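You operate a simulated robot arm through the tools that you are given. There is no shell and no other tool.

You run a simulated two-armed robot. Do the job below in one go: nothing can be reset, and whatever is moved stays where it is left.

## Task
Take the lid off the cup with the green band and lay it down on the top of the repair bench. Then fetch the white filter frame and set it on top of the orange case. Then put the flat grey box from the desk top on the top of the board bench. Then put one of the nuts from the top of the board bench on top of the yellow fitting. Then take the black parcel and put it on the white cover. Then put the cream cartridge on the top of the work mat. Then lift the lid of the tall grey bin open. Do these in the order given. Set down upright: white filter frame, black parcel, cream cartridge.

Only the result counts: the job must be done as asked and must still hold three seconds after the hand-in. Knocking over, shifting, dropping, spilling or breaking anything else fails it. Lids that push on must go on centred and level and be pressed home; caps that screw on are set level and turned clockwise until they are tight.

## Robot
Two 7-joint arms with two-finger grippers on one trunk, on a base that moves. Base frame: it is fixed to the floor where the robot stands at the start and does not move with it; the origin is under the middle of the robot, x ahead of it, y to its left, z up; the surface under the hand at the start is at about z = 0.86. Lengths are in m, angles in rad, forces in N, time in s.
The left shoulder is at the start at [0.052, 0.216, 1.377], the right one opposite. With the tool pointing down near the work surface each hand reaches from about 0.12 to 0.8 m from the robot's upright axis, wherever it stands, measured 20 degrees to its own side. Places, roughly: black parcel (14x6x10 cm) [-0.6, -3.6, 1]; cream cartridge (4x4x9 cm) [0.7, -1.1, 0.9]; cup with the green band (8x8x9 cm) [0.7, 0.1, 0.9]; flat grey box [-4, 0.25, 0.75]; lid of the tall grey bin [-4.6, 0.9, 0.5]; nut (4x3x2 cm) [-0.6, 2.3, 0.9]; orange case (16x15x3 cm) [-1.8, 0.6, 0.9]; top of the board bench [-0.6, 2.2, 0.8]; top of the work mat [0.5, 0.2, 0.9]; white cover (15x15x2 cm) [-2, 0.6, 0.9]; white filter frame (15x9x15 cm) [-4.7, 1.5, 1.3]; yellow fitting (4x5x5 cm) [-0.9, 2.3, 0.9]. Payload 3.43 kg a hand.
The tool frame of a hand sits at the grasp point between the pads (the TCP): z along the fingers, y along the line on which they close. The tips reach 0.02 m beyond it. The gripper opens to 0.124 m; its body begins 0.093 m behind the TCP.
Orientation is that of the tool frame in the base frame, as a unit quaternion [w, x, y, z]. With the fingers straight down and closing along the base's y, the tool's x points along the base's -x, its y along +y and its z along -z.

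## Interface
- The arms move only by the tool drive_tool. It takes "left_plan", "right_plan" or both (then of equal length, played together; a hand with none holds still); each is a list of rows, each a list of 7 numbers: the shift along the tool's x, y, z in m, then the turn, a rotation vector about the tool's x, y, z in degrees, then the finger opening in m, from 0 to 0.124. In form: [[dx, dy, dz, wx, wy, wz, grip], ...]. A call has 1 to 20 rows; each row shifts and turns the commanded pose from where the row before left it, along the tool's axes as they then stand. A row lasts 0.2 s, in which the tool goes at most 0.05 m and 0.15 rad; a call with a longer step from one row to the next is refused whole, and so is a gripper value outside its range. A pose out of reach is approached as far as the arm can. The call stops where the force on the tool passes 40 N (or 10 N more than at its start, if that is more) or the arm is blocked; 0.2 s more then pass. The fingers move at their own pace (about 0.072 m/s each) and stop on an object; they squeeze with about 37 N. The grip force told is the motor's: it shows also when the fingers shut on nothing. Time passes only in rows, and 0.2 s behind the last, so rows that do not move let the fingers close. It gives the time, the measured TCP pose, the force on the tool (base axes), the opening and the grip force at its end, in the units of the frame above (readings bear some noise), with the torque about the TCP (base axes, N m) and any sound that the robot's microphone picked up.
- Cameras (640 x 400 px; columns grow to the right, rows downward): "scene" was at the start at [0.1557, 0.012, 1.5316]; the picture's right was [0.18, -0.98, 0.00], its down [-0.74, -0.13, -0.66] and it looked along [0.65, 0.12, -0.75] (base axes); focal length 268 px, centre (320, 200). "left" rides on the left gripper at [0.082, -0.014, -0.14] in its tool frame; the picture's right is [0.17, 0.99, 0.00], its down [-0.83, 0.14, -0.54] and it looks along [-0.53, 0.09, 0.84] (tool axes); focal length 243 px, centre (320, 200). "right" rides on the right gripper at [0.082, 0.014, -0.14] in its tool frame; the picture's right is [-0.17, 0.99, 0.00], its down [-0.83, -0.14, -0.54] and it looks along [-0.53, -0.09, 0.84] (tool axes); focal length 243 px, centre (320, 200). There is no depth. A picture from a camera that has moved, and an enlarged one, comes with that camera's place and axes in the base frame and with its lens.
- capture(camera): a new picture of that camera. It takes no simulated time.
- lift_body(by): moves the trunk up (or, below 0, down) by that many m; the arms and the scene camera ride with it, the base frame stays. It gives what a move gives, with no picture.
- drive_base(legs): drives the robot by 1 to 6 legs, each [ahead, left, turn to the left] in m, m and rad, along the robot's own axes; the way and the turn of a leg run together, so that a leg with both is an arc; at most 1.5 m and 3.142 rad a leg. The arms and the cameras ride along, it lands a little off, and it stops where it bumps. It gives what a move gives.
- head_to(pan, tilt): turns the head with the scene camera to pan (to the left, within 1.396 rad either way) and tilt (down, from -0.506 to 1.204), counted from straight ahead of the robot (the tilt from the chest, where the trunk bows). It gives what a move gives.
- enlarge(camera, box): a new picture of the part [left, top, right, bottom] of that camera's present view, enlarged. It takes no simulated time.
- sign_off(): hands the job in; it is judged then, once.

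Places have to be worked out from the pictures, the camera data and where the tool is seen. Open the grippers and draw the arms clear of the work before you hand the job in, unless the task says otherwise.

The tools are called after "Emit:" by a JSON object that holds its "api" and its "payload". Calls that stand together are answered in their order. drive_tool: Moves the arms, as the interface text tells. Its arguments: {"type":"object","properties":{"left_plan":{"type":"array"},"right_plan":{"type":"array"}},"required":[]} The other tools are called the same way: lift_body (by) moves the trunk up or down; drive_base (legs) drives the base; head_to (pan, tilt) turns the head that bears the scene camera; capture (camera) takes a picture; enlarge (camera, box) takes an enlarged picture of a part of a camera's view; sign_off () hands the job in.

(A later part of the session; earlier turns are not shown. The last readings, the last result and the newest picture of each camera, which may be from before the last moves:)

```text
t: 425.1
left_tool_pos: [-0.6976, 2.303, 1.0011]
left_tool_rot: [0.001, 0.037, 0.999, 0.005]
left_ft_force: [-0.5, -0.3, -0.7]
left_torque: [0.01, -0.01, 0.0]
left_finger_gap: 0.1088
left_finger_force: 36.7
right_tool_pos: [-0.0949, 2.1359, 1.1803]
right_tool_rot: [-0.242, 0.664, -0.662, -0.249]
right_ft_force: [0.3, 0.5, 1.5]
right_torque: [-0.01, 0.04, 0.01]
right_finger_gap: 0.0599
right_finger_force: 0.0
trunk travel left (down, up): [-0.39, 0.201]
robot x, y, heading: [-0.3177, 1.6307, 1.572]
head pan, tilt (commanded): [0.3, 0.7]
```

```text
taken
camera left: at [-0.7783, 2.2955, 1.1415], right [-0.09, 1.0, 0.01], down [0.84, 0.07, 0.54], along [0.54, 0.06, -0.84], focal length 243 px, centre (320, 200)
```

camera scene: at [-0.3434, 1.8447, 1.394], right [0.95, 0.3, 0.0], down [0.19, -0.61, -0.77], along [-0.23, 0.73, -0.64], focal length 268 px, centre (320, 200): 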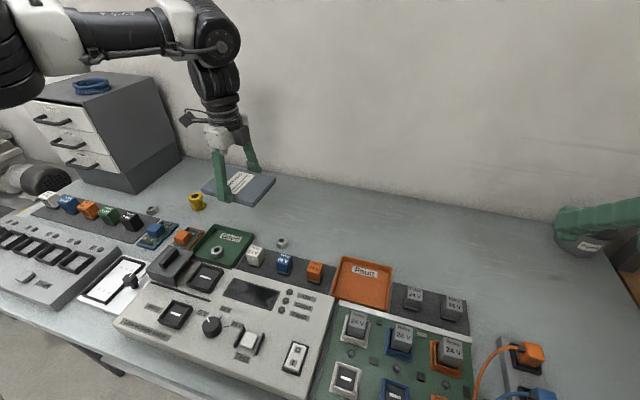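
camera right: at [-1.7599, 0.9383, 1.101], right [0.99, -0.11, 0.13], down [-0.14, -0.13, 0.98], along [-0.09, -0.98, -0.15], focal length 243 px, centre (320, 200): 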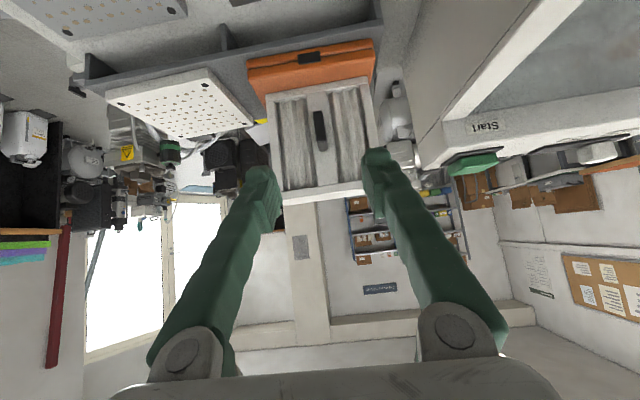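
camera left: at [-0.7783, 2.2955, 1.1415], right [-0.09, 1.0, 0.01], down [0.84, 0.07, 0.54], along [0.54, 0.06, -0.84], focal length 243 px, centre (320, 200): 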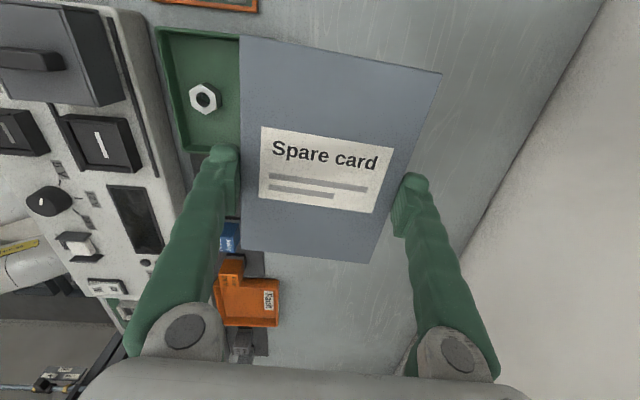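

The box hangs over the strip but its front edge would overlap the "Good" tray; I need about 6 cm more. I shift the base 0.12 m left and 3 cm forward so the hand is straight ahead of the shoulder.

Emit:
{"api": "drive_base", "payload": {"legs": [[0.03, 0.12, 0.0]]}}

Emit:
{"api": "drive_tool", "payload": {"left_plan": [[-0.03, 0, 0, 0, 0, 0, 0.08], [-0.03, 0, 0, 0, 0, 0, 0.08], [-0.03, 0, 0, 0, 0, 0, 0.08], [-0.03, 0, 0, 0, 0, 0, 0.08]]}}

```text
t: 427.3
left_tool_pos: [-0.8149, 2.3316, 1.0017]
left_tool_rot: [0.002, 0.037, 0.999, 0.005]
left_ft_force: [-0.6, -0.4, -2.0]
left_torque: [0.0, 0.0, 0.01]
left_finger_gap: 0.1089
left_finger_force: 36.9
right_tool_pos: [-0.2144, 2.1651, 1.1797]
right_tool_rot: [-0.242, 0.664, -0.663, -0.249]
right_ft_force: [-0.3, 0.1, 0.0]
right_torque: [-0.04, -0.02, -0.02]
right_finger_gap: 0.0599
right_finger_force: 0.2
trunk travel left (down, up): [-0.39, 0.201]
robot x, y, heading: [-0.4376, 1.6576, 1.576]
head pan, tilt (commanded): [0.3, 0.7]
```

```text
t: 428.3
left_tool_pos: [-0.7261, 2.2792, 0.9945]
left_tool_rot: [0.004, 0.037, 0.999, 0.007]
left_ft_force: [-0.3, 0.5, -1.0]
left_torque: [0.03, -0.02, 0.01]
left_finger_gap: 0.1087
left_finger_force: 36.9
left hand out of reach, approached as far as the arm can: row 1, 2, 3, 4
right_tool_pos: [-0.2142, 2.1643, 1.1799]
right_tool_rot: [-0.242, 0.664, -0.662, -0.249]
right_ft_force: [-0.6, -0.5, -0.5]
right_torque: [0.02, 0.0, -0.01]
right_finger_gap: 0.0601
right_finger_force: 0.1
trunk travel left (down, up): [-0.39, 0.201]
robot x, y, heading: [-0.4358, 1.6562, 1.573]
head pan, tilt (commanded): [0.3, 0.7]
```

Moving inward costs reach in this posture, so the hand is best kept well to the left of the robot. I go back 0.12 m right, lower the trunk another 0.1 m for more shoulder reach, and then extend again.

Emit:
{"api": "drive_base", "payload": {"legs": [[-0.015, -0.115, 0.0]]}}

Emit:
{"api": "drive_tool", "payload": {"left_plan": [[0.03, 0, -0.03, 0, 0, 0, 0.08], [0.03, 0, -0.03, 0, 0, 0, 0.08], [0.03, 0, -0.03, 0, 0, 0, 0.08]], "right_plan": [[0, 0, -0.03, 0, 0, 0, 0.06], [0, 0, -0.03, 0, 0, 0, 0.06], [0, 0, -0.03, 0, 0, 0, 0.06]]}}

Emit:
{"api": "lift_body", "payload": {"by": -0.1}}

```text
t: 430.5
left_tool_pos: [-0.612, 2.2655, 0.9927]
left_tool_rot: [0.004, 0.037, 0.999, 0.006]
left_ft_force: [0.5, 0.2, -1.9]
left_torque: [0.01, -0.05, 0.04]
left_finger_gap: 0.1087
left_finger_force: 37.1
right_tool_pos: [-0.0994, 2.1498, 1.1798]
right_tool_rot: [-0.243, 0.664, -0.662, -0.249]
right_ft_force: [-0.2, 0.2, 0.1]
right_torque: [0.01, 0.0, -0.03]
right_finger_gap: 0.0602
right_finger_force: 0.1
trunk travel left (down, up): [-0.39, 0.201]
robot x, y, heading: [-0.3244, 1.645, 1.576]
head pan, tilt (commanded): [0.3, 0.7]
```

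```text
t: 431.3
left_tool_pos: [-0.703, 2.2706, 1.0826]
left_tool_rot: [0.004, 0.037, 0.999, 0.007]
left_ft_force: [-0.5, -0.3, -1.5]
left_torque: [0.02, -0.01, -0.01]
left_finger_gap: 0.1087
left_finger_force: 37.6
right_tool_pos: [-0.0997, 2.1486, 1.1808]
right_tool_rot: [-0.242, 0.664, -0.662, -0.249]
right_ft_force: [-0.5, 0.9, 0.1]
right_torque: [0.02, 0.01, 0.0]
right_finger_gap: 0.0601
right_finger_force: 0.0
right hand out of reach, approached as far as the arm can: row 1, 2, 3
trunk travel left (down, up): [-0.39, 0.201]
robot x, y, heading: [-0.3191, 1.6461, 1.568]
head pan, tilt (commanded): [0.3, 0.7]
```

```text
t: 432.6
left_tool_pos: [-0.7018, 2.2708, 0.9826]
left_tool_rot: [0.003, 0.038, 0.999, 0.007]
left_ft_force: [0.0, -0.7, -0.9]
left_torque: [-0.01, 0.0, 0.0]
left_finger_gap: 0.1089
left_finger_force: 37.5
right_tool_pos: [-0.0989, 2.1604, 1.0529]
right_tool_rot: [-0.214, 0.674, -0.671, -0.224]
right_ft_force: [0.2, 0.6, 0.5]
right_torque: [-0.03, -0.02, -0.01]
right_finger_gap: 0.06
right_finger_force: 0.1
trunk travel left (down, up): [-0.29, 0.301]
robot x, y, heading: [-0.3237, 1.6397, 1.569]
head pan, tilt (commanded): [0.3, 0.7]
```

Now I extend the left hand forward (+y) over the strip.

Emit:
{"api": "drive_tool", "payload": {"left_plan": [[0, 0.03, 0, 0, 0, 0, 0.08], [0, 0.03, 0, 0, 0, 0, 0.08], [0, 0.03, 0, 0, 0, 0, 0.08], [0, 0.02, 0, 0, 0, 0, 0.08]]}}

Emit:
{"api": "capture", "payload": {"camera": "left"}}

Emit:
{"api": "capture", "payload": {"camera": "scene"}}

```text
t: 433.6
left_tool_pos: [-0.7116, 2.3251, 0.9639]
left_tool_rot: [0.005, 0.037, 0.999, 0.008]
left_ft_force: [0.0, 0.0, -1.7]
left_torque: [0.0, 0.01, 0.0]
left_finger_gap: 0.1089
left_finger_force: 37.3
left hand out of reach, approached as far as the arm can: row 2, 3, 4
right_tool_pos: [-0.0994, 2.1631, 1.0522]
right_tool_rot: [-0.214, 0.674, -0.671, -0.224]
right_ft_force: [0.0, 0.7, -0.3]
right_torque: [0.0, -0.01, 0.01]
right_finger_gap: 0.0598
right_finger_force: 0.0
trunk travel left (down, up): [-0.29, 0.301]
robot x, y, heading: [-0.3253, 1.6468, 1.572]
head pan, tilt (commanded): [0.3, 0.7]
```

```text
taken
camera left: at [-0.796, 2.3169, 1.1038], right [-0.09, 1.0, 0.02], down [0.83, 0.07, 0.55], along [0.54, 0.06, -0.84], focal length 243 px, centre (320, 200)
```

left: 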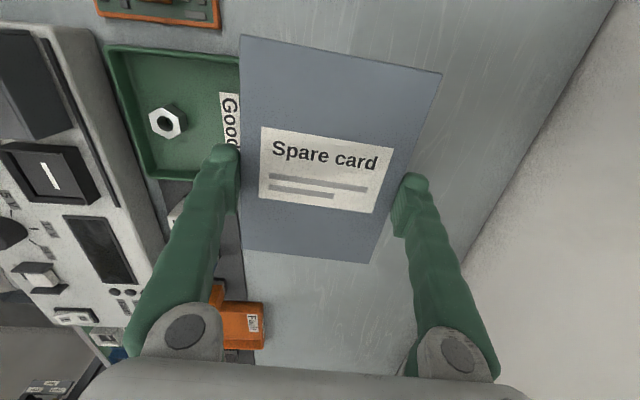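

```text
taken
camera scene: at [-0.3487, 1.8844, 1.2951], right [0.95, 0.3, 0.0], down [0.19, -0.62, -0.76], along [-0.23, 0.73, -0.64], focal length 268 px, centre (320, 200)
```

scene: 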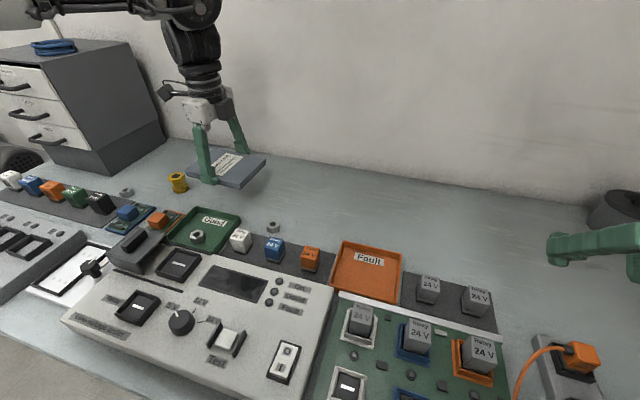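

The front finger would come down right behind the "Good" tray. I shift the base 4.5 cm right so the finger clears the tray's corner.

Emit:
{"api": "drive_base", "payload": {"legs": [[0.0, -0.045, 0.0]]}}

Emit:
{"api": "capture", "payload": {"camera": "left"}}

Emit:
{"api": "enlarge", "payload": {"camera": "scene", "box": [140, 120, 320, 260]}}

```text
t: 434.9
left_tool_pos: [-0.6675, 2.3244, 0.9634]
left_tool_rot: [0.004, 0.037, 0.999, 0.008]
left_ft_force: [-1.2, -1.1, -1.5]
left_torque: [0.0, 0.02, 0.0]
left_finger_gap: 0.1089
left_finger_force: 37.3
right_tool_pos: [-0.0561, 2.1618, 1.0529]
right_tool_rot: [-0.214, 0.674, -0.671, -0.223]
right_ft_force: [0.4, 0.7, -0.2]
right_torque: [0.01, 0.03, 0.03]
right_finger_gap: 0.06
right_finger_force: 0.2
trunk travel left (down, up): [-0.29, 0.301]
robot x, y, heading: [-0.274, 1.6452, 1.575]
head pan, tilt (commanded): [0.3, 0.7]
```

```text
taken
camera left: at [-0.7516, 2.316, 1.1042], right [-0.09, 1.0, 0.02], down [0.83, 0.07, 0.55], along [0.54, 0.06, -0.84], focal length 243 px, centre (320, 200)
```

left: 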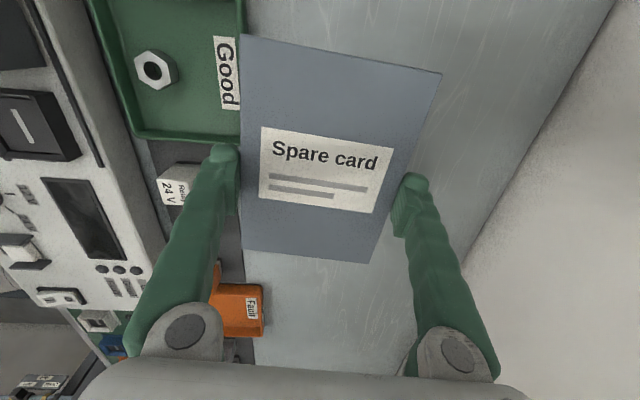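

```text
2.86 times, centred on (230, 190) of scene
camera zoom: at [-0.304, 1.8837, 1.2953], right [0.95, 0.3, 0.0], down [0.19, -0.61, -0.76], along [-0.23, 0.73, -0.64], focal length 765 px, centre (577, 229)
```

zoom: 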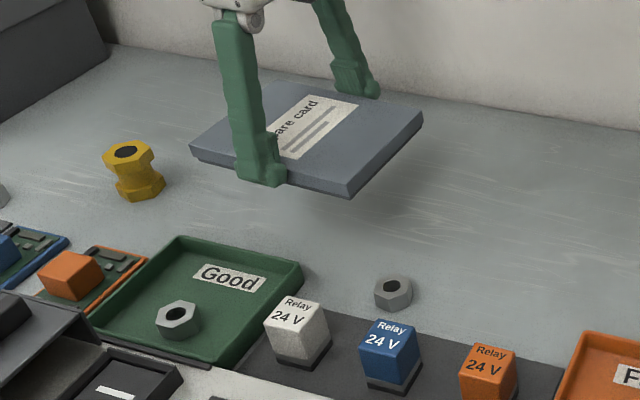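

Good: the box is over free surface, clear of tray, nut and fitting. I lower it to TCP z ≈ 0.905.

Emit:
{"api": "drive_tool", "payload": {"left_plan": [[0, 0, 0.02, 0, 0, 0, 0.08], [0, 0, 0.02, 0, 0, 0, 0.08], [0, 0, 0.018, 0, 0, 0, 0.08]]}}

Emit:
{"api": "enlarge", "payload": {"camera": "scene", "box": [140, 120, 320, 260]}}

```text
t: 435.7
left_tool_pos: [-0.6656, 2.3258, 0.9065]
left_tool_rot: [0.005, 0.036, 0.999, 0.009]
left_ft_force: [-0.4, 0.5, -1.5]
left_torque: [-0.02, -0.02, 0.02]
left_finger_gap: 0.1085
left_finger_force: 36.6
right_tool_pos: [-0.055, 2.1627, 1.0521]
right_tool_rot: [-0.214, 0.674, -0.671, -0.224]
right_ft_force: [-0.1, -0.7, -0.3]
right_torque: [0.02, 0.0, 0.02]
right_finger_gap: 0.0601
right_finger_force: 0.0
trunk travel left (down, up): [-0.29, 0.301]
robot x, y, heading: [-0.2778, 1.6447, 1.573]
head pan, tilt (commanded): [0.3, 0.7]
```

```text
2.86 times, centred on (230, 190) of scene
camera zoom: at [-0.3039, 1.884, 1.2952], right [0.95, 0.3, 0.0], down [0.19, -0.61, -0.76], along [-0.23, 0.73, -0.64], focal length 765 px, centre (577, 229)
```

zoom: 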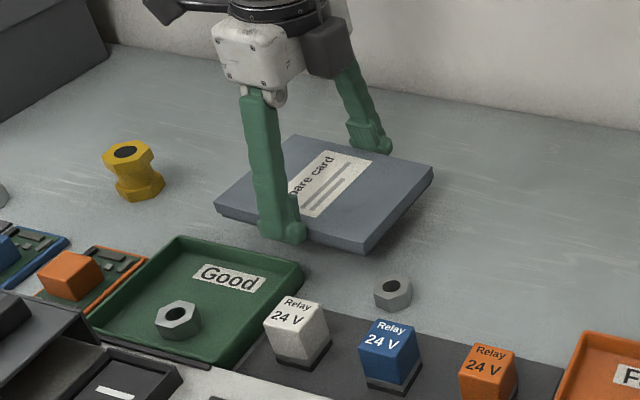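

Close to the surface now. For more clearance from the tray I try another 2 cm toward the wall before setting down.

Emit:
{"api": "drive_tool", "payload": {"left_plan": [[0, 0.01, 0, 0, 0, 0, 0.08], [0, 0.01, 0, 0, 0, 0, 0.08]]}}

```text
t: 436.3
left_tool_pos: [-0.6655, 2.3447, 0.906]
left_tool_rot: [0.006, 0.037, 0.999, 0.011]
left_ft_force: [-0.1, -0.1, -1.6]
left_torque: [0.02, -0.01, 0.01]
left_finger_gap: 0.1087
left_finger_force: 37.6
right_tool_pos: [-0.055, 2.1622, 1.0525]
right_tool_rot: [-0.213, 0.674, -0.671, -0.223]
right_ft_force: [-0.9, -0.7, -0.4]
right_torque: [-0.01, 0.02, 0.0]
right_finger_gap: 0.0599
right_finger_force: 0.0
trunk travel left (down, up): [-0.29, 0.301]
robot x, y, heading: [-0.2813, 1.6412, 1.576]
head pan, tilt (commanded): [0.3, 0.7]
```

That worked (y = 2.345). Now I lower in small steps to contact.

Emit:
{"api": "drive_tool", "payload": {"left_plan": [[0, 0, 0.006, 0, 0, 0, 0.08], [0, 0, 0.005, 0, 0, 0, 0.08]]}}

```text
t: 436.9
left_tool_pos: [-0.6654, 2.3462, 0.8969]
left_tool_rot: [0.004, 0.036, 0.999, 0.01]
left_ft_force: [0.2, 0.3, -0.6]
left_torque: [-0.01, 0.0, -0.01]
left_finger_gap: 0.1087
left_finger_force: 36.8
right_tool_pos: [-0.0552, 2.1609, 1.0528]
right_tool_rot: [-0.213, 0.674, -0.671, -0.223]
right_ft_force: [0.3, -0.3, 0.6]
right_torque: [0.02, -0.01, 0.0]
right_finger_gap: 0.0601
right_finger_force: 0.0
trunk travel left (down, up): [-0.29, 0.301]
robot x, y, heading: [-0.2781, 1.6474, 1.58]
head pan, tilt (commanded): [0.3, 0.7]
```

No contact yet at 0.897; I continue down by 4 mm.

Emit:
{"api": "drive_tool", "payload": {"left_plan": [[0, 0, 0.003, 0, 0, 0, 0.08], [0, 0, 0.002, 0, 0, 0, 0.08]]}}

```text
t: 437.5
left_tool_pos: [-0.6648, 2.3464, 0.8914]
left_tool_rot: [0.004, 0.037, 0.999, 0.009]
left_ft_force: [-0.1, 0.2, -2.0]
left_torque: [0.0, -0.01, 0.01]
left_finger_gap: 0.1087
left_finger_force: 37.0
right_tool_pos: [-0.0544, 2.1604, 1.0528]
right_tool_rot: [-0.214, 0.674, -0.671, -0.223]
right_ft_force: [0.3, -0.1, -0.6]
right_torque: [0.01, 0.01, 0.01]
right_finger_gap: 0.06
right_finger_force: 0.0
trunk travel left (down, up): [-0.29, 0.301]
robot x, y, heading: [-0.279, 1.6426, 1.577]
head pan, tilt (commanded): [0.3, 0.7]
```

Still free at 0.891; another 5 mm down.

Emit:
{"api": "drive_tool", "payload": {"left_plan": [[0, 0, 0.003, 0, 0, 0, 0.08], [0, 0, 0.003, 0, 0, 0, 0.08]]}}

Emit:
{"api": "enlarge", "payload": {"camera": "scene", "box": [140, 120, 320, 260]}}

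```text
t: 438.1
left_tool_pos: [-0.6648, 2.3452, 0.8842]
left_tool_rot: [0.005, 0.037, 0.999, 0.009]
left_ft_force: [0.4, 0.5, -1.0]
left_torque: [0.0, 0.01, 0.0]
left_finger_gap: 0.1087
left_finger_force: 37.1
right_tool_pos: [-0.0556, 2.1608, 1.0527]
right_tool_rot: [-0.214, 0.674, -0.671, -0.224]
right_ft_force: [-0.1, 0.7, 0.9]
right_torque: [-0.03, 0.01, 0.01]
right_finger_gap: 0.06
right_finger_force: 0.0
trunk travel left (down, up): [-0.29, 0.301]
robot x, y, heading: [-0.278, 1.6463, 1.576]
head pan, tilt (commanded): [0.3, 0.7]
```

```text
2.86 times, centred on (230, 190) of scene
camera zoom: at [-0.3038, 1.8837, 1.2953], right [0.95, 0.3, 0.0], down [0.19, -0.61, -0.76], along [-0.23, 0.73, -0.64], focal length 765 px, centre (577, 229)
```

zoom: 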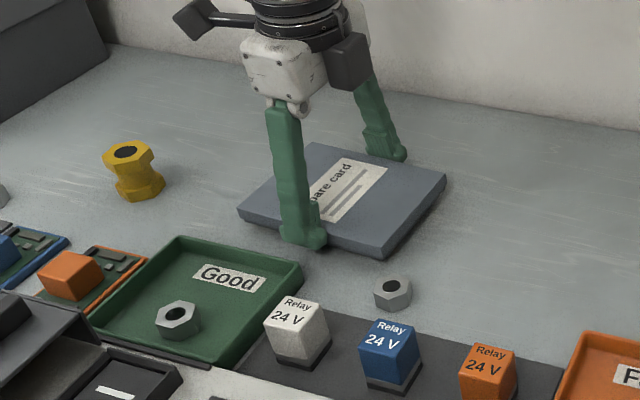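

It is nearly down. I continue in 2 mm steps.

Emit:
{"api": "drive_tool", "payload": {"left_plan": [[0, 0, 0.003, 0, 0, 0, 0.08], [0, 0, 0.002, 0, 0, 0, 0.08]]}}

```text
t: 438.7
left_tool_pos: [-0.6657, 2.3466, 0.8806]
left_tool_rot: [0.005, 0.037, 0.999, 0.009]
left_ft_force: [0.0, 0.2, -0.1]
left_torque: [-0.02, 0.0, 0.03]
left_finger_gap: 0.1087
left_finger_force: 36.4
right_tool_pos: [-0.0539, 2.1621, 1.0529]
right_tool_rot: [-0.214, 0.674, -0.671, -0.224]
right_ft_force: [-0.1, 0.0, 0.0]
right_torque: [0.0, -0.01, -0.02]
right_finger_gap: 0.0602
right_finger_force: 0.0
trunk travel left (down, up): [-0.29, 0.301]
robot x, y, heading: [-0.2751, 1.6443, 1.575]
head pan, tilt (commanded): [0.3, 0.7]
```

Force is about -0.1 N at 0.8806, perhaps just touching. I go 3 mm further to confirm.

Emit:
{"api": "drive_tool", "payload": {"left_plan": [[0, 0, 0.002, 0, 0, 0, 0.08], [0, 0, 0.002, 0, 0, 0, 0.08]]}}

```text
t: 439.3
left_tool_pos: [-0.6648, 2.3455, 0.876]
left_tool_rot: [0.004, 0.036, 0.999, 0.009]
left_ft_force: [-0.8, 0.1, 4.5]
left_torque: [-0.2, 0.4, -0.06]
left_finger_gap: 0.1088
left_finger_force: 37.0
right_tool_pos: [-0.0551, 2.161, 1.0533]
right_tool_rot: [-0.213, 0.674, -0.671, -0.223]
right_ft_force: [0.3, 0.3, 0.1]
right_torque: [-0.02, 0.0, 0.02]
right_finger_gap: 0.0599
right_finger_force: 0.0
trunk travel left (down, up): [-0.29, 0.301]
robot x, y, heading: [-0.2784, 1.6414, 1.575]
head pan, tilt (commanded): [0.3, 0.7]
```

Contact (4.5 N). I open the fingers slightly to 0.122 and lift straight up.

Emit:
{"api": "drive_tool", "payload": {"left_plan": [[0, 0, 0, 0, 0, 0, 0.122], [0, 0, 0, 0, 0, 0, 0.122], [0, 0, -0.01, 0, 0, 0, 0.122], [0, 0, -0.03, 0, 0, 0, 0.122], [0, 0, -0.04, 0, 0, 0, 0.122], [0, 0, -0.04, 0, 0, 0, 0.122]]}}

Emit:
{"api": "enlarge", "payload": {"camera": "scene", "box": [140, 120, 320, 260]}}

Emit:
{"api": "capture", "payload": {"camera": "left"}}

```text
t: 440.7
left_tool_pos: [-0.6735, 2.3198, 0.9887]
left_tool_rot: [0.006, 0.036, 0.999, 0.012]
left_ft_force: [0.0, -1.1, 1.0]
left_torque: [-0.01, 0.03, -0.02]
left_finger_gap: 0.1219
left_finger_force: 0.1
left hand out of reach, approached as far as the arm can: row 5, 6
right_tool_pos: [-0.0545, 2.161, 1.0532]
right_tool_rot: [-0.215, 0.673, -0.672, -0.223]
right_ft_force: [0.5, 0.4, -0.2]
right_torque: [0.02, -0.01, 0.01]
right_finger_gap: 0.06
right_finger_force: 0.0
trunk travel left (down, up): [-0.29, 0.301]
robot x, y, heading: [-0.278, 1.6451, 1.574]
head pan, tilt (commanded): [0.3, 0.7]
```

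```text
2.86 times, centred on (230, 190) of scene
camera zoom: at [-0.3034, 1.8824, 1.2956], right [0.95, 0.3, 0.0], down [0.19, -0.61, -0.77], along [-0.23, 0.73, -0.64], focal length 765 px, centre (577, 229)
```

zoom: 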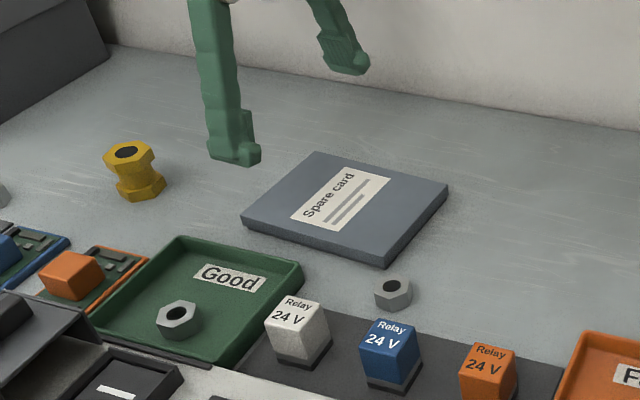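

```text
taken
camera left: at [-0.7582, 2.3096, 1.1278], right [-0.09, 1.0, 0.02], down [0.83, 0.07, 0.55], along [0.55, 0.07, -0.83], focal length 243 px, centre (320, 200)
```

left: 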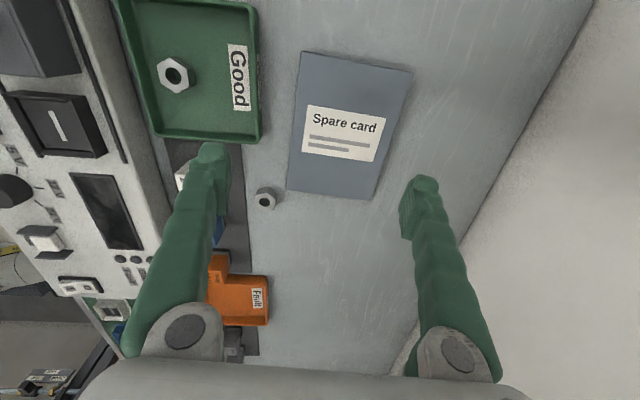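

The box lies flat on the board bench. Next, the nut: I enlarge the left-hand view to see the nut's hex orientation.

Emit:
{"api": "enlarge", "payload": {"camera": "left", "box": [235, 170, 305, 230]}}

Emit:
{"api": "enlarge", "payload": {"camera": "scene", "box": [160, 150, 300, 250]}}

```text
6.67 times, centred on (270, 200) of left
camera zoom: at [-0.7582, 2.3096, 1.1278], right [-0.09, 1.0, 0.02], down [0.83, 0.07, 0.55], along [0.55, 0.07, -0.83], focal length 1618 px, centre (653, 200)
```

zoom: 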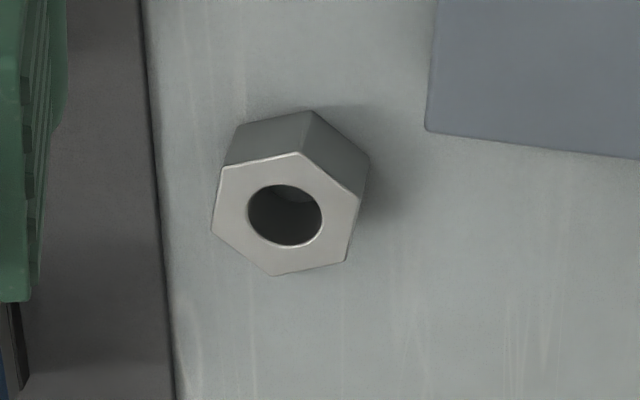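

```text
4.00 times, centred on (230, 200) of scene
camera zoom: at [-0.3034, 1.8824, 1.2956], right [0.95, 0.3, 0.0], down [0.19, -0.61, -0.77], along [-0.23, 0.73, -0.64], focal length 1071 px, centre (680, 200)
```

zoom: 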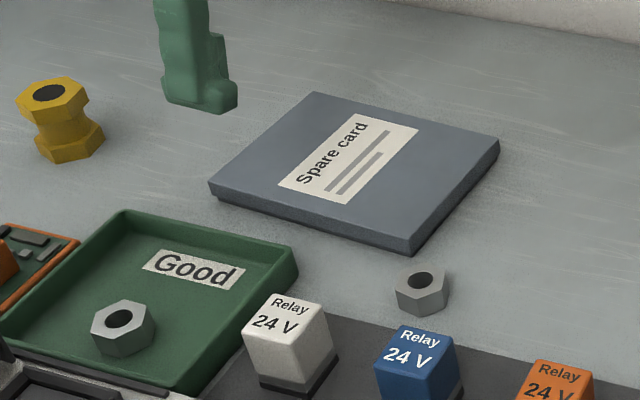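

The nut's flats allow closing along azimuth ≈ 18.5°, which keeps the fingers off the relays. The nut is at about (-0.58, 2.26). I turn the left hand +67° and narrow it to 0.05.

Emit:
{"api": "drive_tool", "payload": {"left_plan": [[0, 0, -0.01, 0, 0, 8.4, 0.1], [0, 0, 0, 0, 0, 8.4, 0.08], [0, 0, 0, 0, 0, 8.4, 0.05], [0, 0, 0, 0, 0, 8.4, 0.05], [0, 0, 0, 0, 0, 8.4, 0.05], [0, 0, 0, 0, 0, 8.4, 0.05], [0, 0, 0, 0, 0, 8.4, 0.05], [0, 0, 0, 0, 0, 8.4, 0.05]]}}

```text
t: 442.5
left_tool_pos: [-0.6761, 2.3163, 0.9948]
left_tool_rot: [-0.002, 0.585, 0.811, 0.012]
left_ft_force: [0.2, -0.4, 0.4]
left_torque: [-0.03, -0.02, -0.01]
left_finger_gap: 0.0499
left_finger_force: 0.2
left hand out of reach, approached as far as the arm can: row 1
right_tool_pos: [-0.0546, 2.1621, 1.0533]
right_tool_rot: [-0.214, 0.674, -0.671, -0.223]
right_ft_force: [-0.3, -1.2, -0.4]
right_torque: [-0.01, -0.03, -0.01]
right_finger_gap: 0.0602
right_finger_force: 0.0
trunk travel left (down, up): [-0.29, 0.301]
robot x, y, heading: [-0.2751, 1.6466, 1.572]
head pan, tilt (commanded): [0.3, 0.7]
```

I move over the nut at z ≈ 0.96.

Emit:
{"api": "drive_tool", "payload": {"left_plan": [[-0.0278, 0.0245, 0.0117, 0, 0, 0, 0.05], [-0.0278, 0.0245, 0.0117, 0, 0, 0, 0.05], [-0.0278, 0.0245, 0.0117, 0, 0, 0, 0.05]]}}

Emit:
{"api": "capture", "payload": {"camera": "left"}}

Emit:
{"api": "enlarge", "payload": {"camera": "scene", "box": [160, 120, 340, 260]}}

```text
t: 443.3
left_tool_pos: [-0.5775, 2.2629, 0.9588]
left_tool_rot: [-0.001, 0.584, 0.812, 0.01]
left_ft_force: [0.5, -0.3, -0.2]
left_torque: [0.02, 0.0, -0.04]
left_finger_gap: 0.0498
left_finger_force: 0.1
right_tool_pos: [-0.0542, 2.1607, 1.0524]
right_tool_rot: [-0.214, 0.673, -0.672, -0.223]
right_ft_force: [-1.0, 0.6, 0.8]
right_torque: [0.01, 0.02, -0.02]
right_finger_gap: 0.06
right_finger_force: 0.0
trunk travel left (down, up): [-0.29, 0.301]
robot x, y, heading: [-0.2774, 1.6428, 1.575]
head pan, tilt (commanded): [0.3, 0.7]
```

```text
taken
camera left: at [-0.6183, 2.3349, 1.1009], right [0.88, 0.47, 0.02], down [0.39, -0.75, 0.53], along [0.26, -0.46, -0.85], focal length 243 px, centre (320, 200)
```

left: 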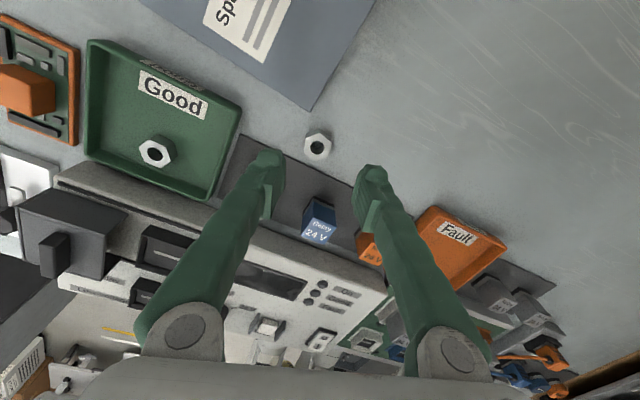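

```text
2.86 times, centred on (250, 190) of scene
camera zoom: at [-0.3033, 1.8838, 1.2953], right [0.95, 0.3, 0.0], down [0.19, -0.61, -0.76], along [-0.23, 0.73, -0.64], focal length 765 px, centre (520, 229)
```

zoom: 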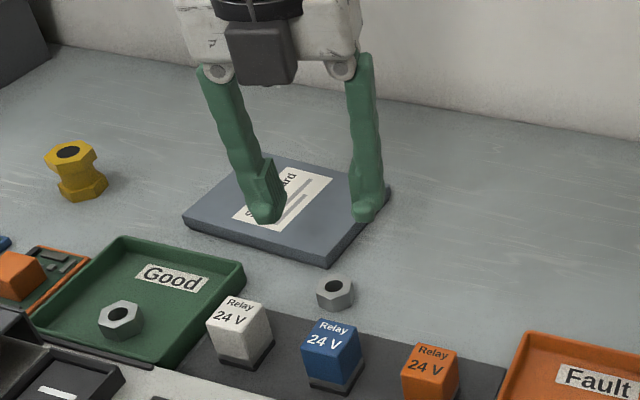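

The nut centre is at (-0.579, 2.264), right under the TCP. I descend to z ≈ 0.879.

Emit:
{"api": "drive_tool", "payload": {"left_plan": [[0, 0, 0.03, 0, 0, 0, 0.05], [0, 0, 0.03, 0, 0, 0, 0.05], [0, 0, 0.019, 0, 0, 0, 0.05]]}}

Emit:
{"api": "capture", "payload": {"camera": "left"}}

Emit:
{"api": "enlarge", "payload": {"camera": "scene", "box": [160, 120, 340, 260]}}

```text
t: 444.1
left_tool_pos: [-0.5786, 2.2632, 0.8808]
left_tool_rot: [-0.002, 0.584, 0.812, 0.01]
left_ft_force: [0.6, -0.2, -0.1]
left_torque: [-0.01, -0.01, -0.07]
left_finger_gap: 0.0499
left_finger_force: 0.1
right_tool_pos: [-0.0549, 2.1615, 1.0529]
right_tool_rot: [-0.214, 0.674, -0.671, -0.223]
right_ft_force: [0.0, -0.3, -0.7]
right_torque: [0.03, 0.03, 0.01]
right_finger_gap: 0.06
right_finger_force: 0.1
trunk travel left (down, up): [-0.29, 0.301]
robot x, y, heading: [-0.2795, 1.6433, 1.574]
head pan, tilt (commanded): [0.3, 0.7]
```

```text
taken
camera left: at [-0.6179, 2.3361, 1.0221], right [0.88, 0.47, 0.02], down [0.39, -0.75, 0.53], along [0.26, -0.46, -0.85], focal length 243 px, centre (320, 200)
```

left: 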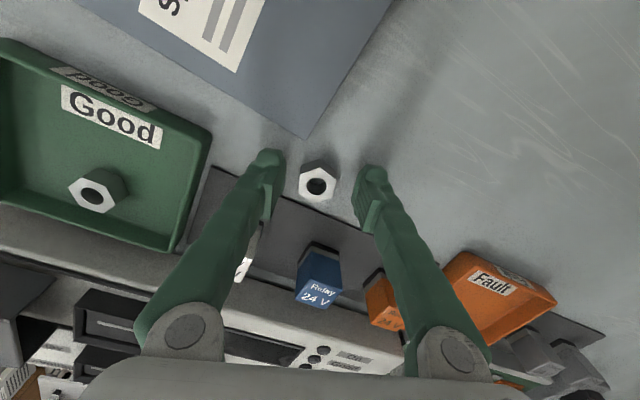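

```text
2.86 times, centred on (250, 190) of scene
camera zoom: at [-0.3039, 1.8838, 1.2953], right [0.95, 0.3, 0.0], down [0.19, -0.61, -0.76], along [-0.23, 0.73, -0.64], focal length 765 px, centre (520, 229)
```

zoom: 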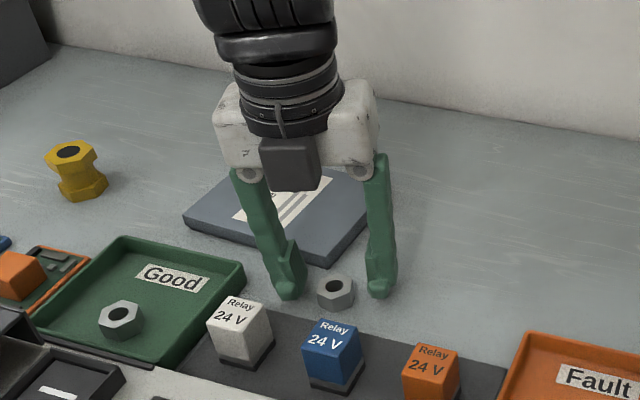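

The nut is between the pads. I close on it.

Emit:
{"api": "drive_tool", "payload": {"left_plan": [[0, 0, 0, 0, 0, 0, 0.0], [0, 0, 0, 0, 0, 0, 0.0], [0, 0, 0, 0, 0, 0, 0.0]]}}

Emit:
{"api": "capture", "payload": {"camera": "left"}}

```text
t: 444.9
left_tool_pos: [-0.5781, 2.2626, 0.8822]
left_tool_rot: [-0.002, 0.584, 0.812, 0.01]
left_ft_force: [-0.6, -0.7, 5.7]
left_torque: [-0.06, 0.01, -0.01]
left_finger_gap: 0.0059
left_finger_force: 34.4
right_tool_pos: [-0.0546, 2.1608, 1.0532]
right_tool_rot: [-0.214, 0.674, -0.671, -0.223]
right_ft_force: [-0.4, 0.6, -0.1]
right_torque: [0.0, 0.03, 0.0]
right_finger_gap: 0.0598
right_finger_force: 0.2
trunk travel left (down, up): [-0.29, 0.301]
robot x, y, heading: [-0.2731, 1.6432, 1.575]
head pan, tilt (commanded): [0.3, 0.7]
```

```text
taken
camera left: at [-0.6175, 2.3355, 1.023], right [0.88, 0.47, 0.02], down [0.39, -0.75, 0.53], along [0.26, -0.46, -0.85], focal length 243 px, centre (320, 200)
```

left: 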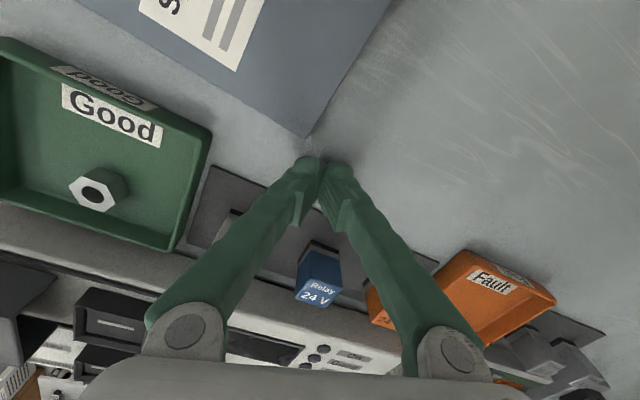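

The fingers closed to 6 mm, so the nut slipped or lies under the tips. I open again and look.

Emit:
{"api": "drive_tool", "payload": {"left_plan": [[0, 0, -0.002, 0, 0, 0, 0.05], [0, 0, 0, 0, 0, 0, 0.05], [0, 0, 0, 0, 0, 0, 0.05]]}}

Emit:
{"api": "capture", "payload": {"camera": "left"}}

Emit:
{"api": "enlarge", "payload": {"camera": "scene", "box": [180, 150, 320, 260]}}

```text
t: 445.7
left_tool_pos: [-0.5764, 2.2638, 0.8852]
left_tool_rot: [-0.002, 0.584, 0.812, 0.012]
left_ft_force: [4.7, 5.0, 22.5]
left_torque: [-0.27, 0.51, -0.04]
left_finger_gap: 0.0453
left_finger_force: 0.2
right_tool_pos: [-0.054, 2.1605, 1.0517]
right_tool_rot: [-0.214, 0.673, -0.671, -0.224]
right_ft_force: [-0.8, -0.3, -0.4]
right_torque: [0.02, -0.02, 0.0]
right_finger_gap: 0.06
right_finger_force: 0.0
trunk travel left (down, up): [-0.29, 0.301]
robot x, y, heading: [-0.2806, 1.6463, 1.581]
head pan, tilt (commanded): [0.3, 0.7]
```

```text
taken
camera left: at [-0.616, 2.3353, 1.027], right [0.88, 0.47, 0.02], down [0.39, -0.75, 0.53], along [0.26, -0.46, -0.85], focal length 243 px, centre (320, 200)
```

left: 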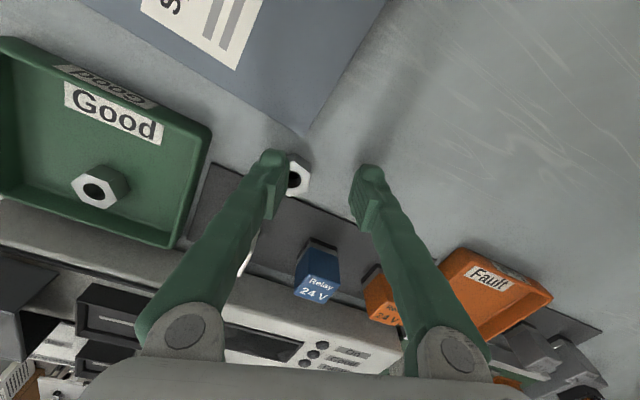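

```text
3.64 times, centred on (250, 205) of scene
camera zoom: at [-0.302, 1.8821, 1.2957], right [0.95, 0.3, 0.0], down [0.19, -0.61, -0.77], along [-0.23, 0.73, -0.64], focal length 974 px, centre (574, 182)
```

zoom: 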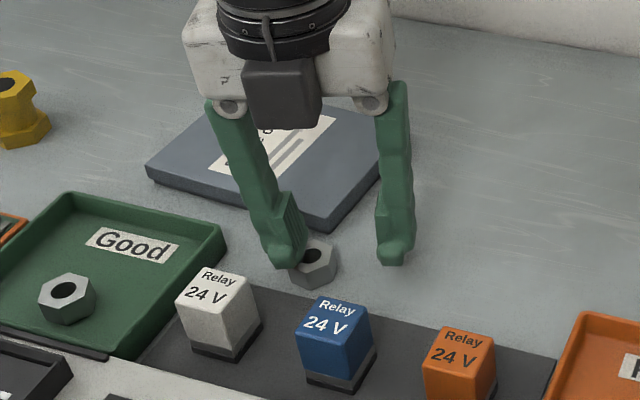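

The left fingertip rests on the nut, so the tips were too high: the bench surface must be lower than I assumed. I lift 3 cm and look again.

Emit:
{"api": "drive_tool", "payload": {"left_plan": [[0, 0, -0.015, 0, 0, 0, 0.05], [0, 0, -0.015, 0, 0, 0, 0.06]]}}

Emit:
{"api": "capture", "payload": {"camera": "left"}}

Emit:
{"api": "enlarge", "payload": {"camera": "scene", "box": [180, 150, 320, 260]}}

```text
t: 446.3
left_tool_pos: [-0.579, 2.2622, 0.9135]
left_tool_rot: [-0.001, 0.583, 0.812, 0.009]
left_ft_force: [0.4, 0.2, 0.0]
left_torque: [0.03, 0.02, 0.02]
left_finger_gap: 0.0598
left_finger_force: 0.1
right_tool_pos: [-0.0548, 2.1598, 1.0534]
right_tool_rot: [-0.214, 0.673, -0.671, -0.224]
right_ft_force: [-0.1, -0.6, -0.4]
right_torque: [0.0, -0.02, 0.01]
right_finger_gap: 0.0602
right_finger_force: 0.0
trunk travel left (down, up): [-0.29, 0.301]
robot x, y, heading: [-0.2792, 1.6429, 1.581]
head pan, tilt (commanded): [0.3, 0.7]
```

```text
taken
camera left: at [-0.618, 2.3346, 1.0547], right [0.88, 0.47, 0.02], down [0.39, -0.75, 0.53], along [0.26, -0.46, -0.85], focal length 243 px, centre (320, 200)
```

left: 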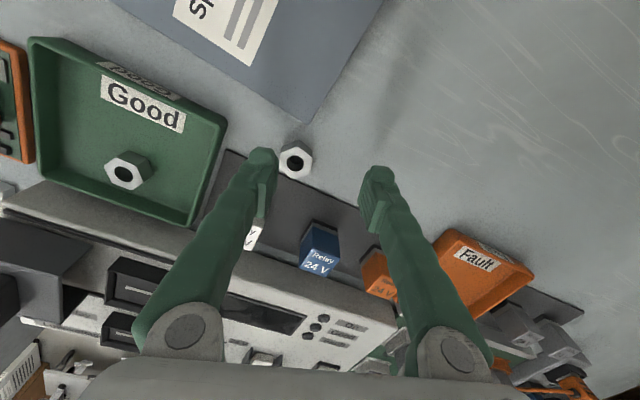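

```text
3.64 times, centred on (250, 205) of scene
camera zoom: at [-0.303, 1.8828, 1.2954], right [0.95, 0.3, 0.0], down [0.19, -0.61, -0.77], along [-0.23, 0.73, -0.64], focal length 974 px, centre (574, 182)
```

zoom: 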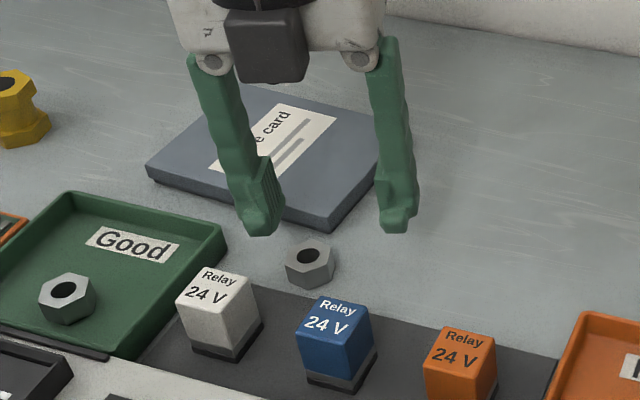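

The nut was nudged about 2 cm. I enlarge to get its new orientation.

Emit:
{"api": "enlarge", "payload": {"camera": "left", "box": [265, 130, 335, 190]}}

```text
6.67 times, centred on (300, 160) of left
camera zoom: at [-0.618, 2.3346, 1.0547], right [0.88, 0.47, 0.02], down [0.39, -0.75, 0.53], along [0.26, -0.46, -0.85], focal length 1618 px, centre (453, 467)
```

zoom: 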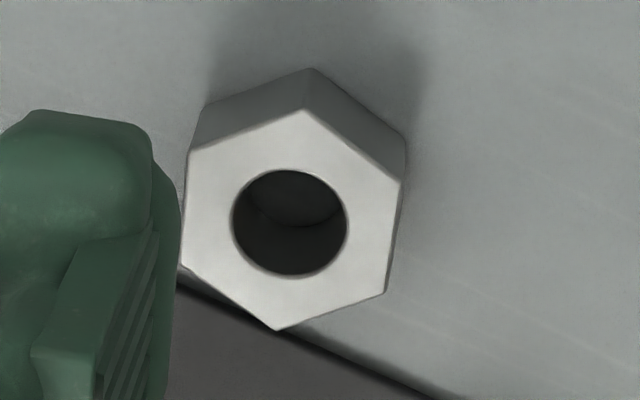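

The nut keeps its orientation and is now at about (-0.594, 2.251), with its top near z 0.856. I re-centre over it with a 0.045 opening and check.

Emit:
{"api": "drive_tool", "payload": {"left_plan": [[-0.0063, -0.0174, 0, 0, 0, 0, 0.045], [0, 0, 0.015, 0, 0, 0, 0.045]]}}

Emit:
{"api": "capture", "payload": {"camera": "left"}}

Emit:
{"api": "enlarge", "payload": {"camera": "scene", "box": [180, 150, 320, 260]}}

```text
t: 446.9
left_tool_pos: [-0.5916, 2.2517, 0.8967]
left_tool_rot: [-0.001, 0.584, 0.812, 0.01]
left_ft_force: [0.5, 0.6, 0.1]
left_torque: [-0.04, 0.01, -0.01]
left_finger_gap: 0.0449
left_finger_force: 0.1
right_tool_pos: [-0.0542, 2.1614, 1.0518]
right_tool_rot: [-0.214, 0.673, -0.672, -0.222]
right_ft_force: [-0.2, 0.0, 0.0]
right_torque: [-0.02, 0.02, 0.03]
right_finger_gap: 0.0601
right_finger_force: 0.0
trunk travel left (down, up): [-0.29, 0.301]
robot x, y, heading: [-0.2756, 1.6466, 1.579]
head pan, tilt (commanded): [0.3, 0.7]
```

```text
taken
camera left: at [-0.6322, 2.3251, 1.039], right [0.88, 0.47, 0.02], down [0.39, -0.75, 0.53], along [0.26, -0.46, -0.85], focal length 243 px, centre (320, 200)
```

left: 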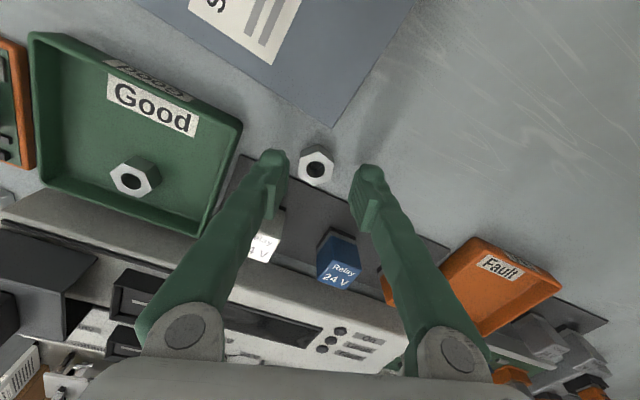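

```text
3.64 times, centred on (250, 205) of scene
camera zoom: at [-0.3031, 1.8844, 1.2951], right [0.95, 0.3, 0.0], down [0.19, -0.61, -0.76], along [-0.23, 0.73, -0.64], focal length 974 px, centre (574, 182)
```

zoom: 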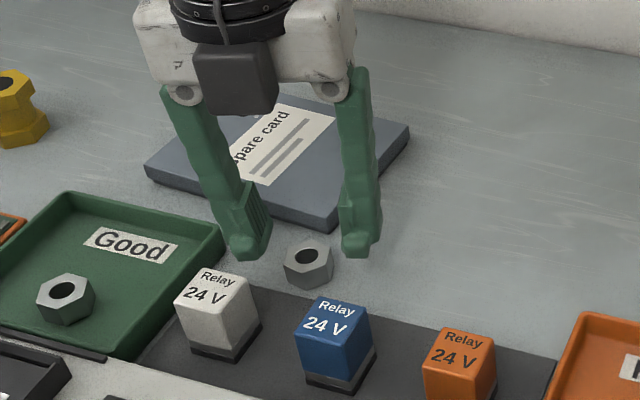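

The nut's top is near z 0.863 and it is well centred. I descend to z ≈ 0.872 and check for contact.

Emit:
{"api": "drive_tool", "payload": {"left_plan": [[0, -0.002, 0.012, 0, 0, 0, 0.045], [0.002, 0, 0.012, 0, 0, 0, 0.045]]}}

Emit:
{"api": "capture", "payload": {"camera": "left"}}

```text
t: 447.5
left_tool_pos: [-0.5956, 2.2547, 0.8733]
left_tool_rot: [-0.001, 0.584, 0.812, 0.01]
left_ft_force: [-0.3, 0.2, -0.6]
left_torque: [0.01, 0.03, 0.0]
left_finger_gap: 0.045
left_finger_force: 0.1
right_tool_pos: [-0.0553, 2.1619, 1.0525]
right_tool_rot: [-0.214, 0.673, -0.672, -0.223]
right_ft_force: [-0.7, 0.4, 0.2]
right_torque: [0.02, -0.01, -0.02]
right_finger_gap: 0.0601
right_finger_force: 0.0
trunk travel left (down, up): [-0.29, 0.301]
robot x, y, heading: [-0.276, 1.6424, 1.577]
head pan, tilt (commanded): [0.3, 0.7]
```

```text
taken
camera left: at [-0.6351, 2.3266, 1.0146], right [0.88, 0.47, 0.02], down [0.39, -0.75, 0.53], along [0.26, -0.46, -0.85], focal length 243 px, centre (320, 200)
```

left: 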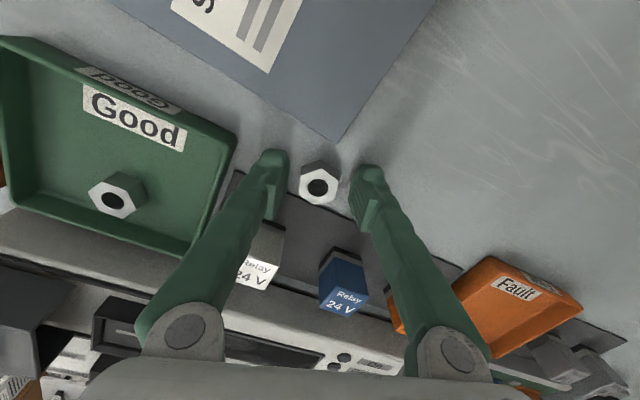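

No contact yet. I lower 6 mm more.

Emit:
{"api": "drive_tool", "payload": {"left_plan": [[0, 0, 0.003, 0, 0, 0, 0.045], [0, 0, 0.003, 0, 0, 0, 0.045]]}}

```text
t: 448.1
left_tool_pos: [-0.5944, 2.2536, 0.8704]
left_tool_rot: [-0.002, 0.584, 0.812, 0.012]
left_ft_force: [-5.2, 3.2, 26.1]
left_torque: [-0.53, 0.7, -0.15]
left_finger_gap: 0.0453
left_finger_force: 0.6
right_tool_pos: [-0.0543, 2.16, 1.0536]
right_tool_rot: [-0.214, 0.673, -0.671, -0.223]
right_ft_force: [0.7, -0.3, 0.2]
right_torque: [0.02, 0.02, -0.02]
right_finger_gap: 0.06
right_finger_force: 0.0
trunk travel left (down, up): [-0.29, 0.301]
robot x, y, heading: [-0.2789, 1.6452, 1.579]
head pan, tilt (commanded): [0.3, 0.7]
```

Contact (26 N): the tips are on the surface. I raise 3 mm to unload and close on the nut.

Emit:
{"api": "drive_tool", "payload": {"left_plan": [[0, 0, -0.003, 0, 0, 0, 0.045], [0, 0, -0.001, 0, 0, 0, 0.045], [0, 0, 0, 0, 0, 0, 0.0], [0, 0, 0, 0, 0, 0, 0.0], [0, 0, 0, 0, 0, 0, 0.0], [0, 0, 0, 0, 0, 0, 0.0]]}}

Emit:
{"api": "capture", "payload": {"camera": "left"}}

```text
t: 449.5
left_tool_pos: [-0.5952, 2.2537, 0.8719]
left_tool_rot: [-0.001, 0.583, 0.812, 0.009]
left_ft_force: [-0.4, 0.0, -0.7]
left_torque: [0.01, -0.01, 0.0]
left_finger_gap: 0.0254
left_finger_force: 37.1
right_tool_pos: [-0.055, 2.1607, 1.0522]
right_tool_rot: [-0.213, 0.674, -0.672, -0.223]
right_ft_force: [0.2, 0.0, 0.3]
right_torque: [-0.01, -0.01, 0.01]
right_finger_gap: 0.0598
right_finger_force: 0.1
trunk travel left (down, up): [-0.29, 0.301]
robot x, y, heading: [-0.2794, 1.6443, 1.574]
head pan, tilt (commanded): [0.3, 0.7]
```

```text
taken
camera left: at [-0.6351, 2.326, 1.0132], right [0.88, 0.47, 0.02], down [0.39, -0.75, 0.53], along [0.26, -0.46, -0.85], focal length 243 px, centre (320, 200)
```

left: 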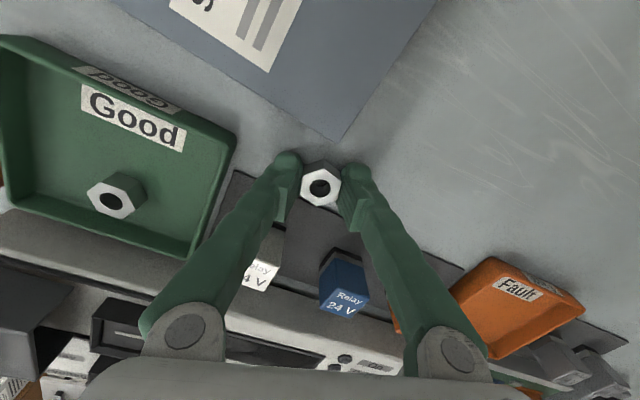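

The nut is gripped across flats (25.4 mm). I lift it straight up 9 cm.

Emit:
{"api": "drive_tool", "payload": {"left_plan": [[0, 0, -0.02, 0, 0, 0, 0.0], [0, 0, -0.035, 0, 0, 0, 0.0], [0, 0, -0.035, 0, 0, 0, 0.0]]}}

Emit:
{"api": "capture", "payload": {"camera": "left"}}

Emit:
{"api": "capture", "payload": {"camera": "scene"}}

```text
t: 450.3
left_tool_pos: [-0.5943, 2.2513, 0.9638]
left_tool_rot: [-0.001, 0.584, 0.812, 0.009]
left_ft_force: [0.0, -0.6, -1.2]
left_torque: [-0.01, 0.04, 0.02]
left_finger_gap: 0.0256
left_finger_force: 37.2
right_tool_pos: [-0.0546, 2.1608, 1.0525]
right_tool_rot: [-0.214, 0.673, -0.672, -0.223]
right_ft_force: [-0.6, -0.4, -0.3]
right_torque: [0.01, -0.02, -0.03]
right_finger_gap: 0.0602
right_finger_force: 0.1
trunk travel left (down, up): [-0.29, 0.301]
robot x, y, heading: [-0.2739, 1.6435, 1.582]
head pan, tilt (commanded): [0.3, 0.7]
```

```text
taken
camera left: at [-0.6349, 2.3234, 1.1039], right [0.88, 0.47, 0.02], down [0.39, -0.75, 0.53], along [0.26, -0.46, -0.85], focal length 243 px, centre (320, 200)
```

left: 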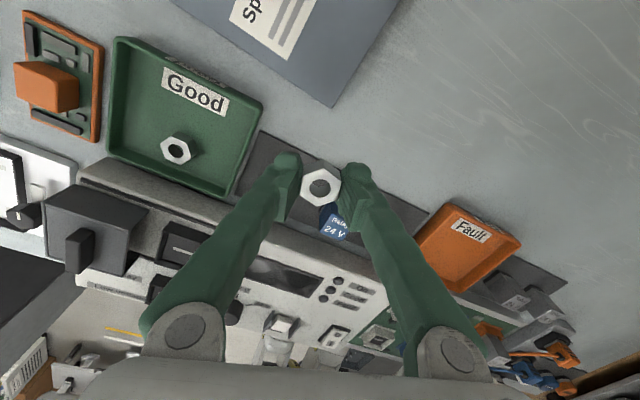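

```text
taken
camera scene: at [-0.3034, 1.8831, 1.2954], right [0.95, 0.3, 0.0], down [0.19, -0.61, -0.77], along [-0.23, 0.73, -0.64], focal length 268 px, centre (320, 200)
```

scene: 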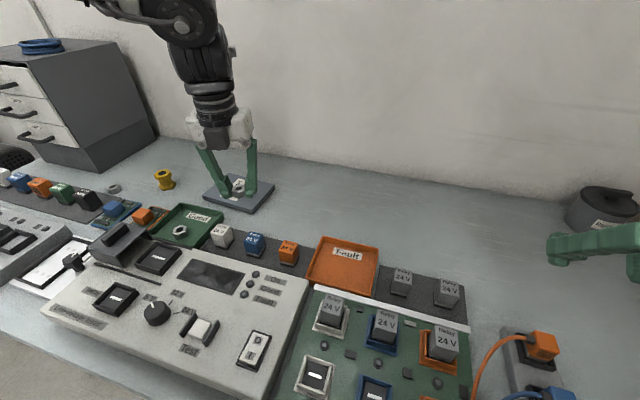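

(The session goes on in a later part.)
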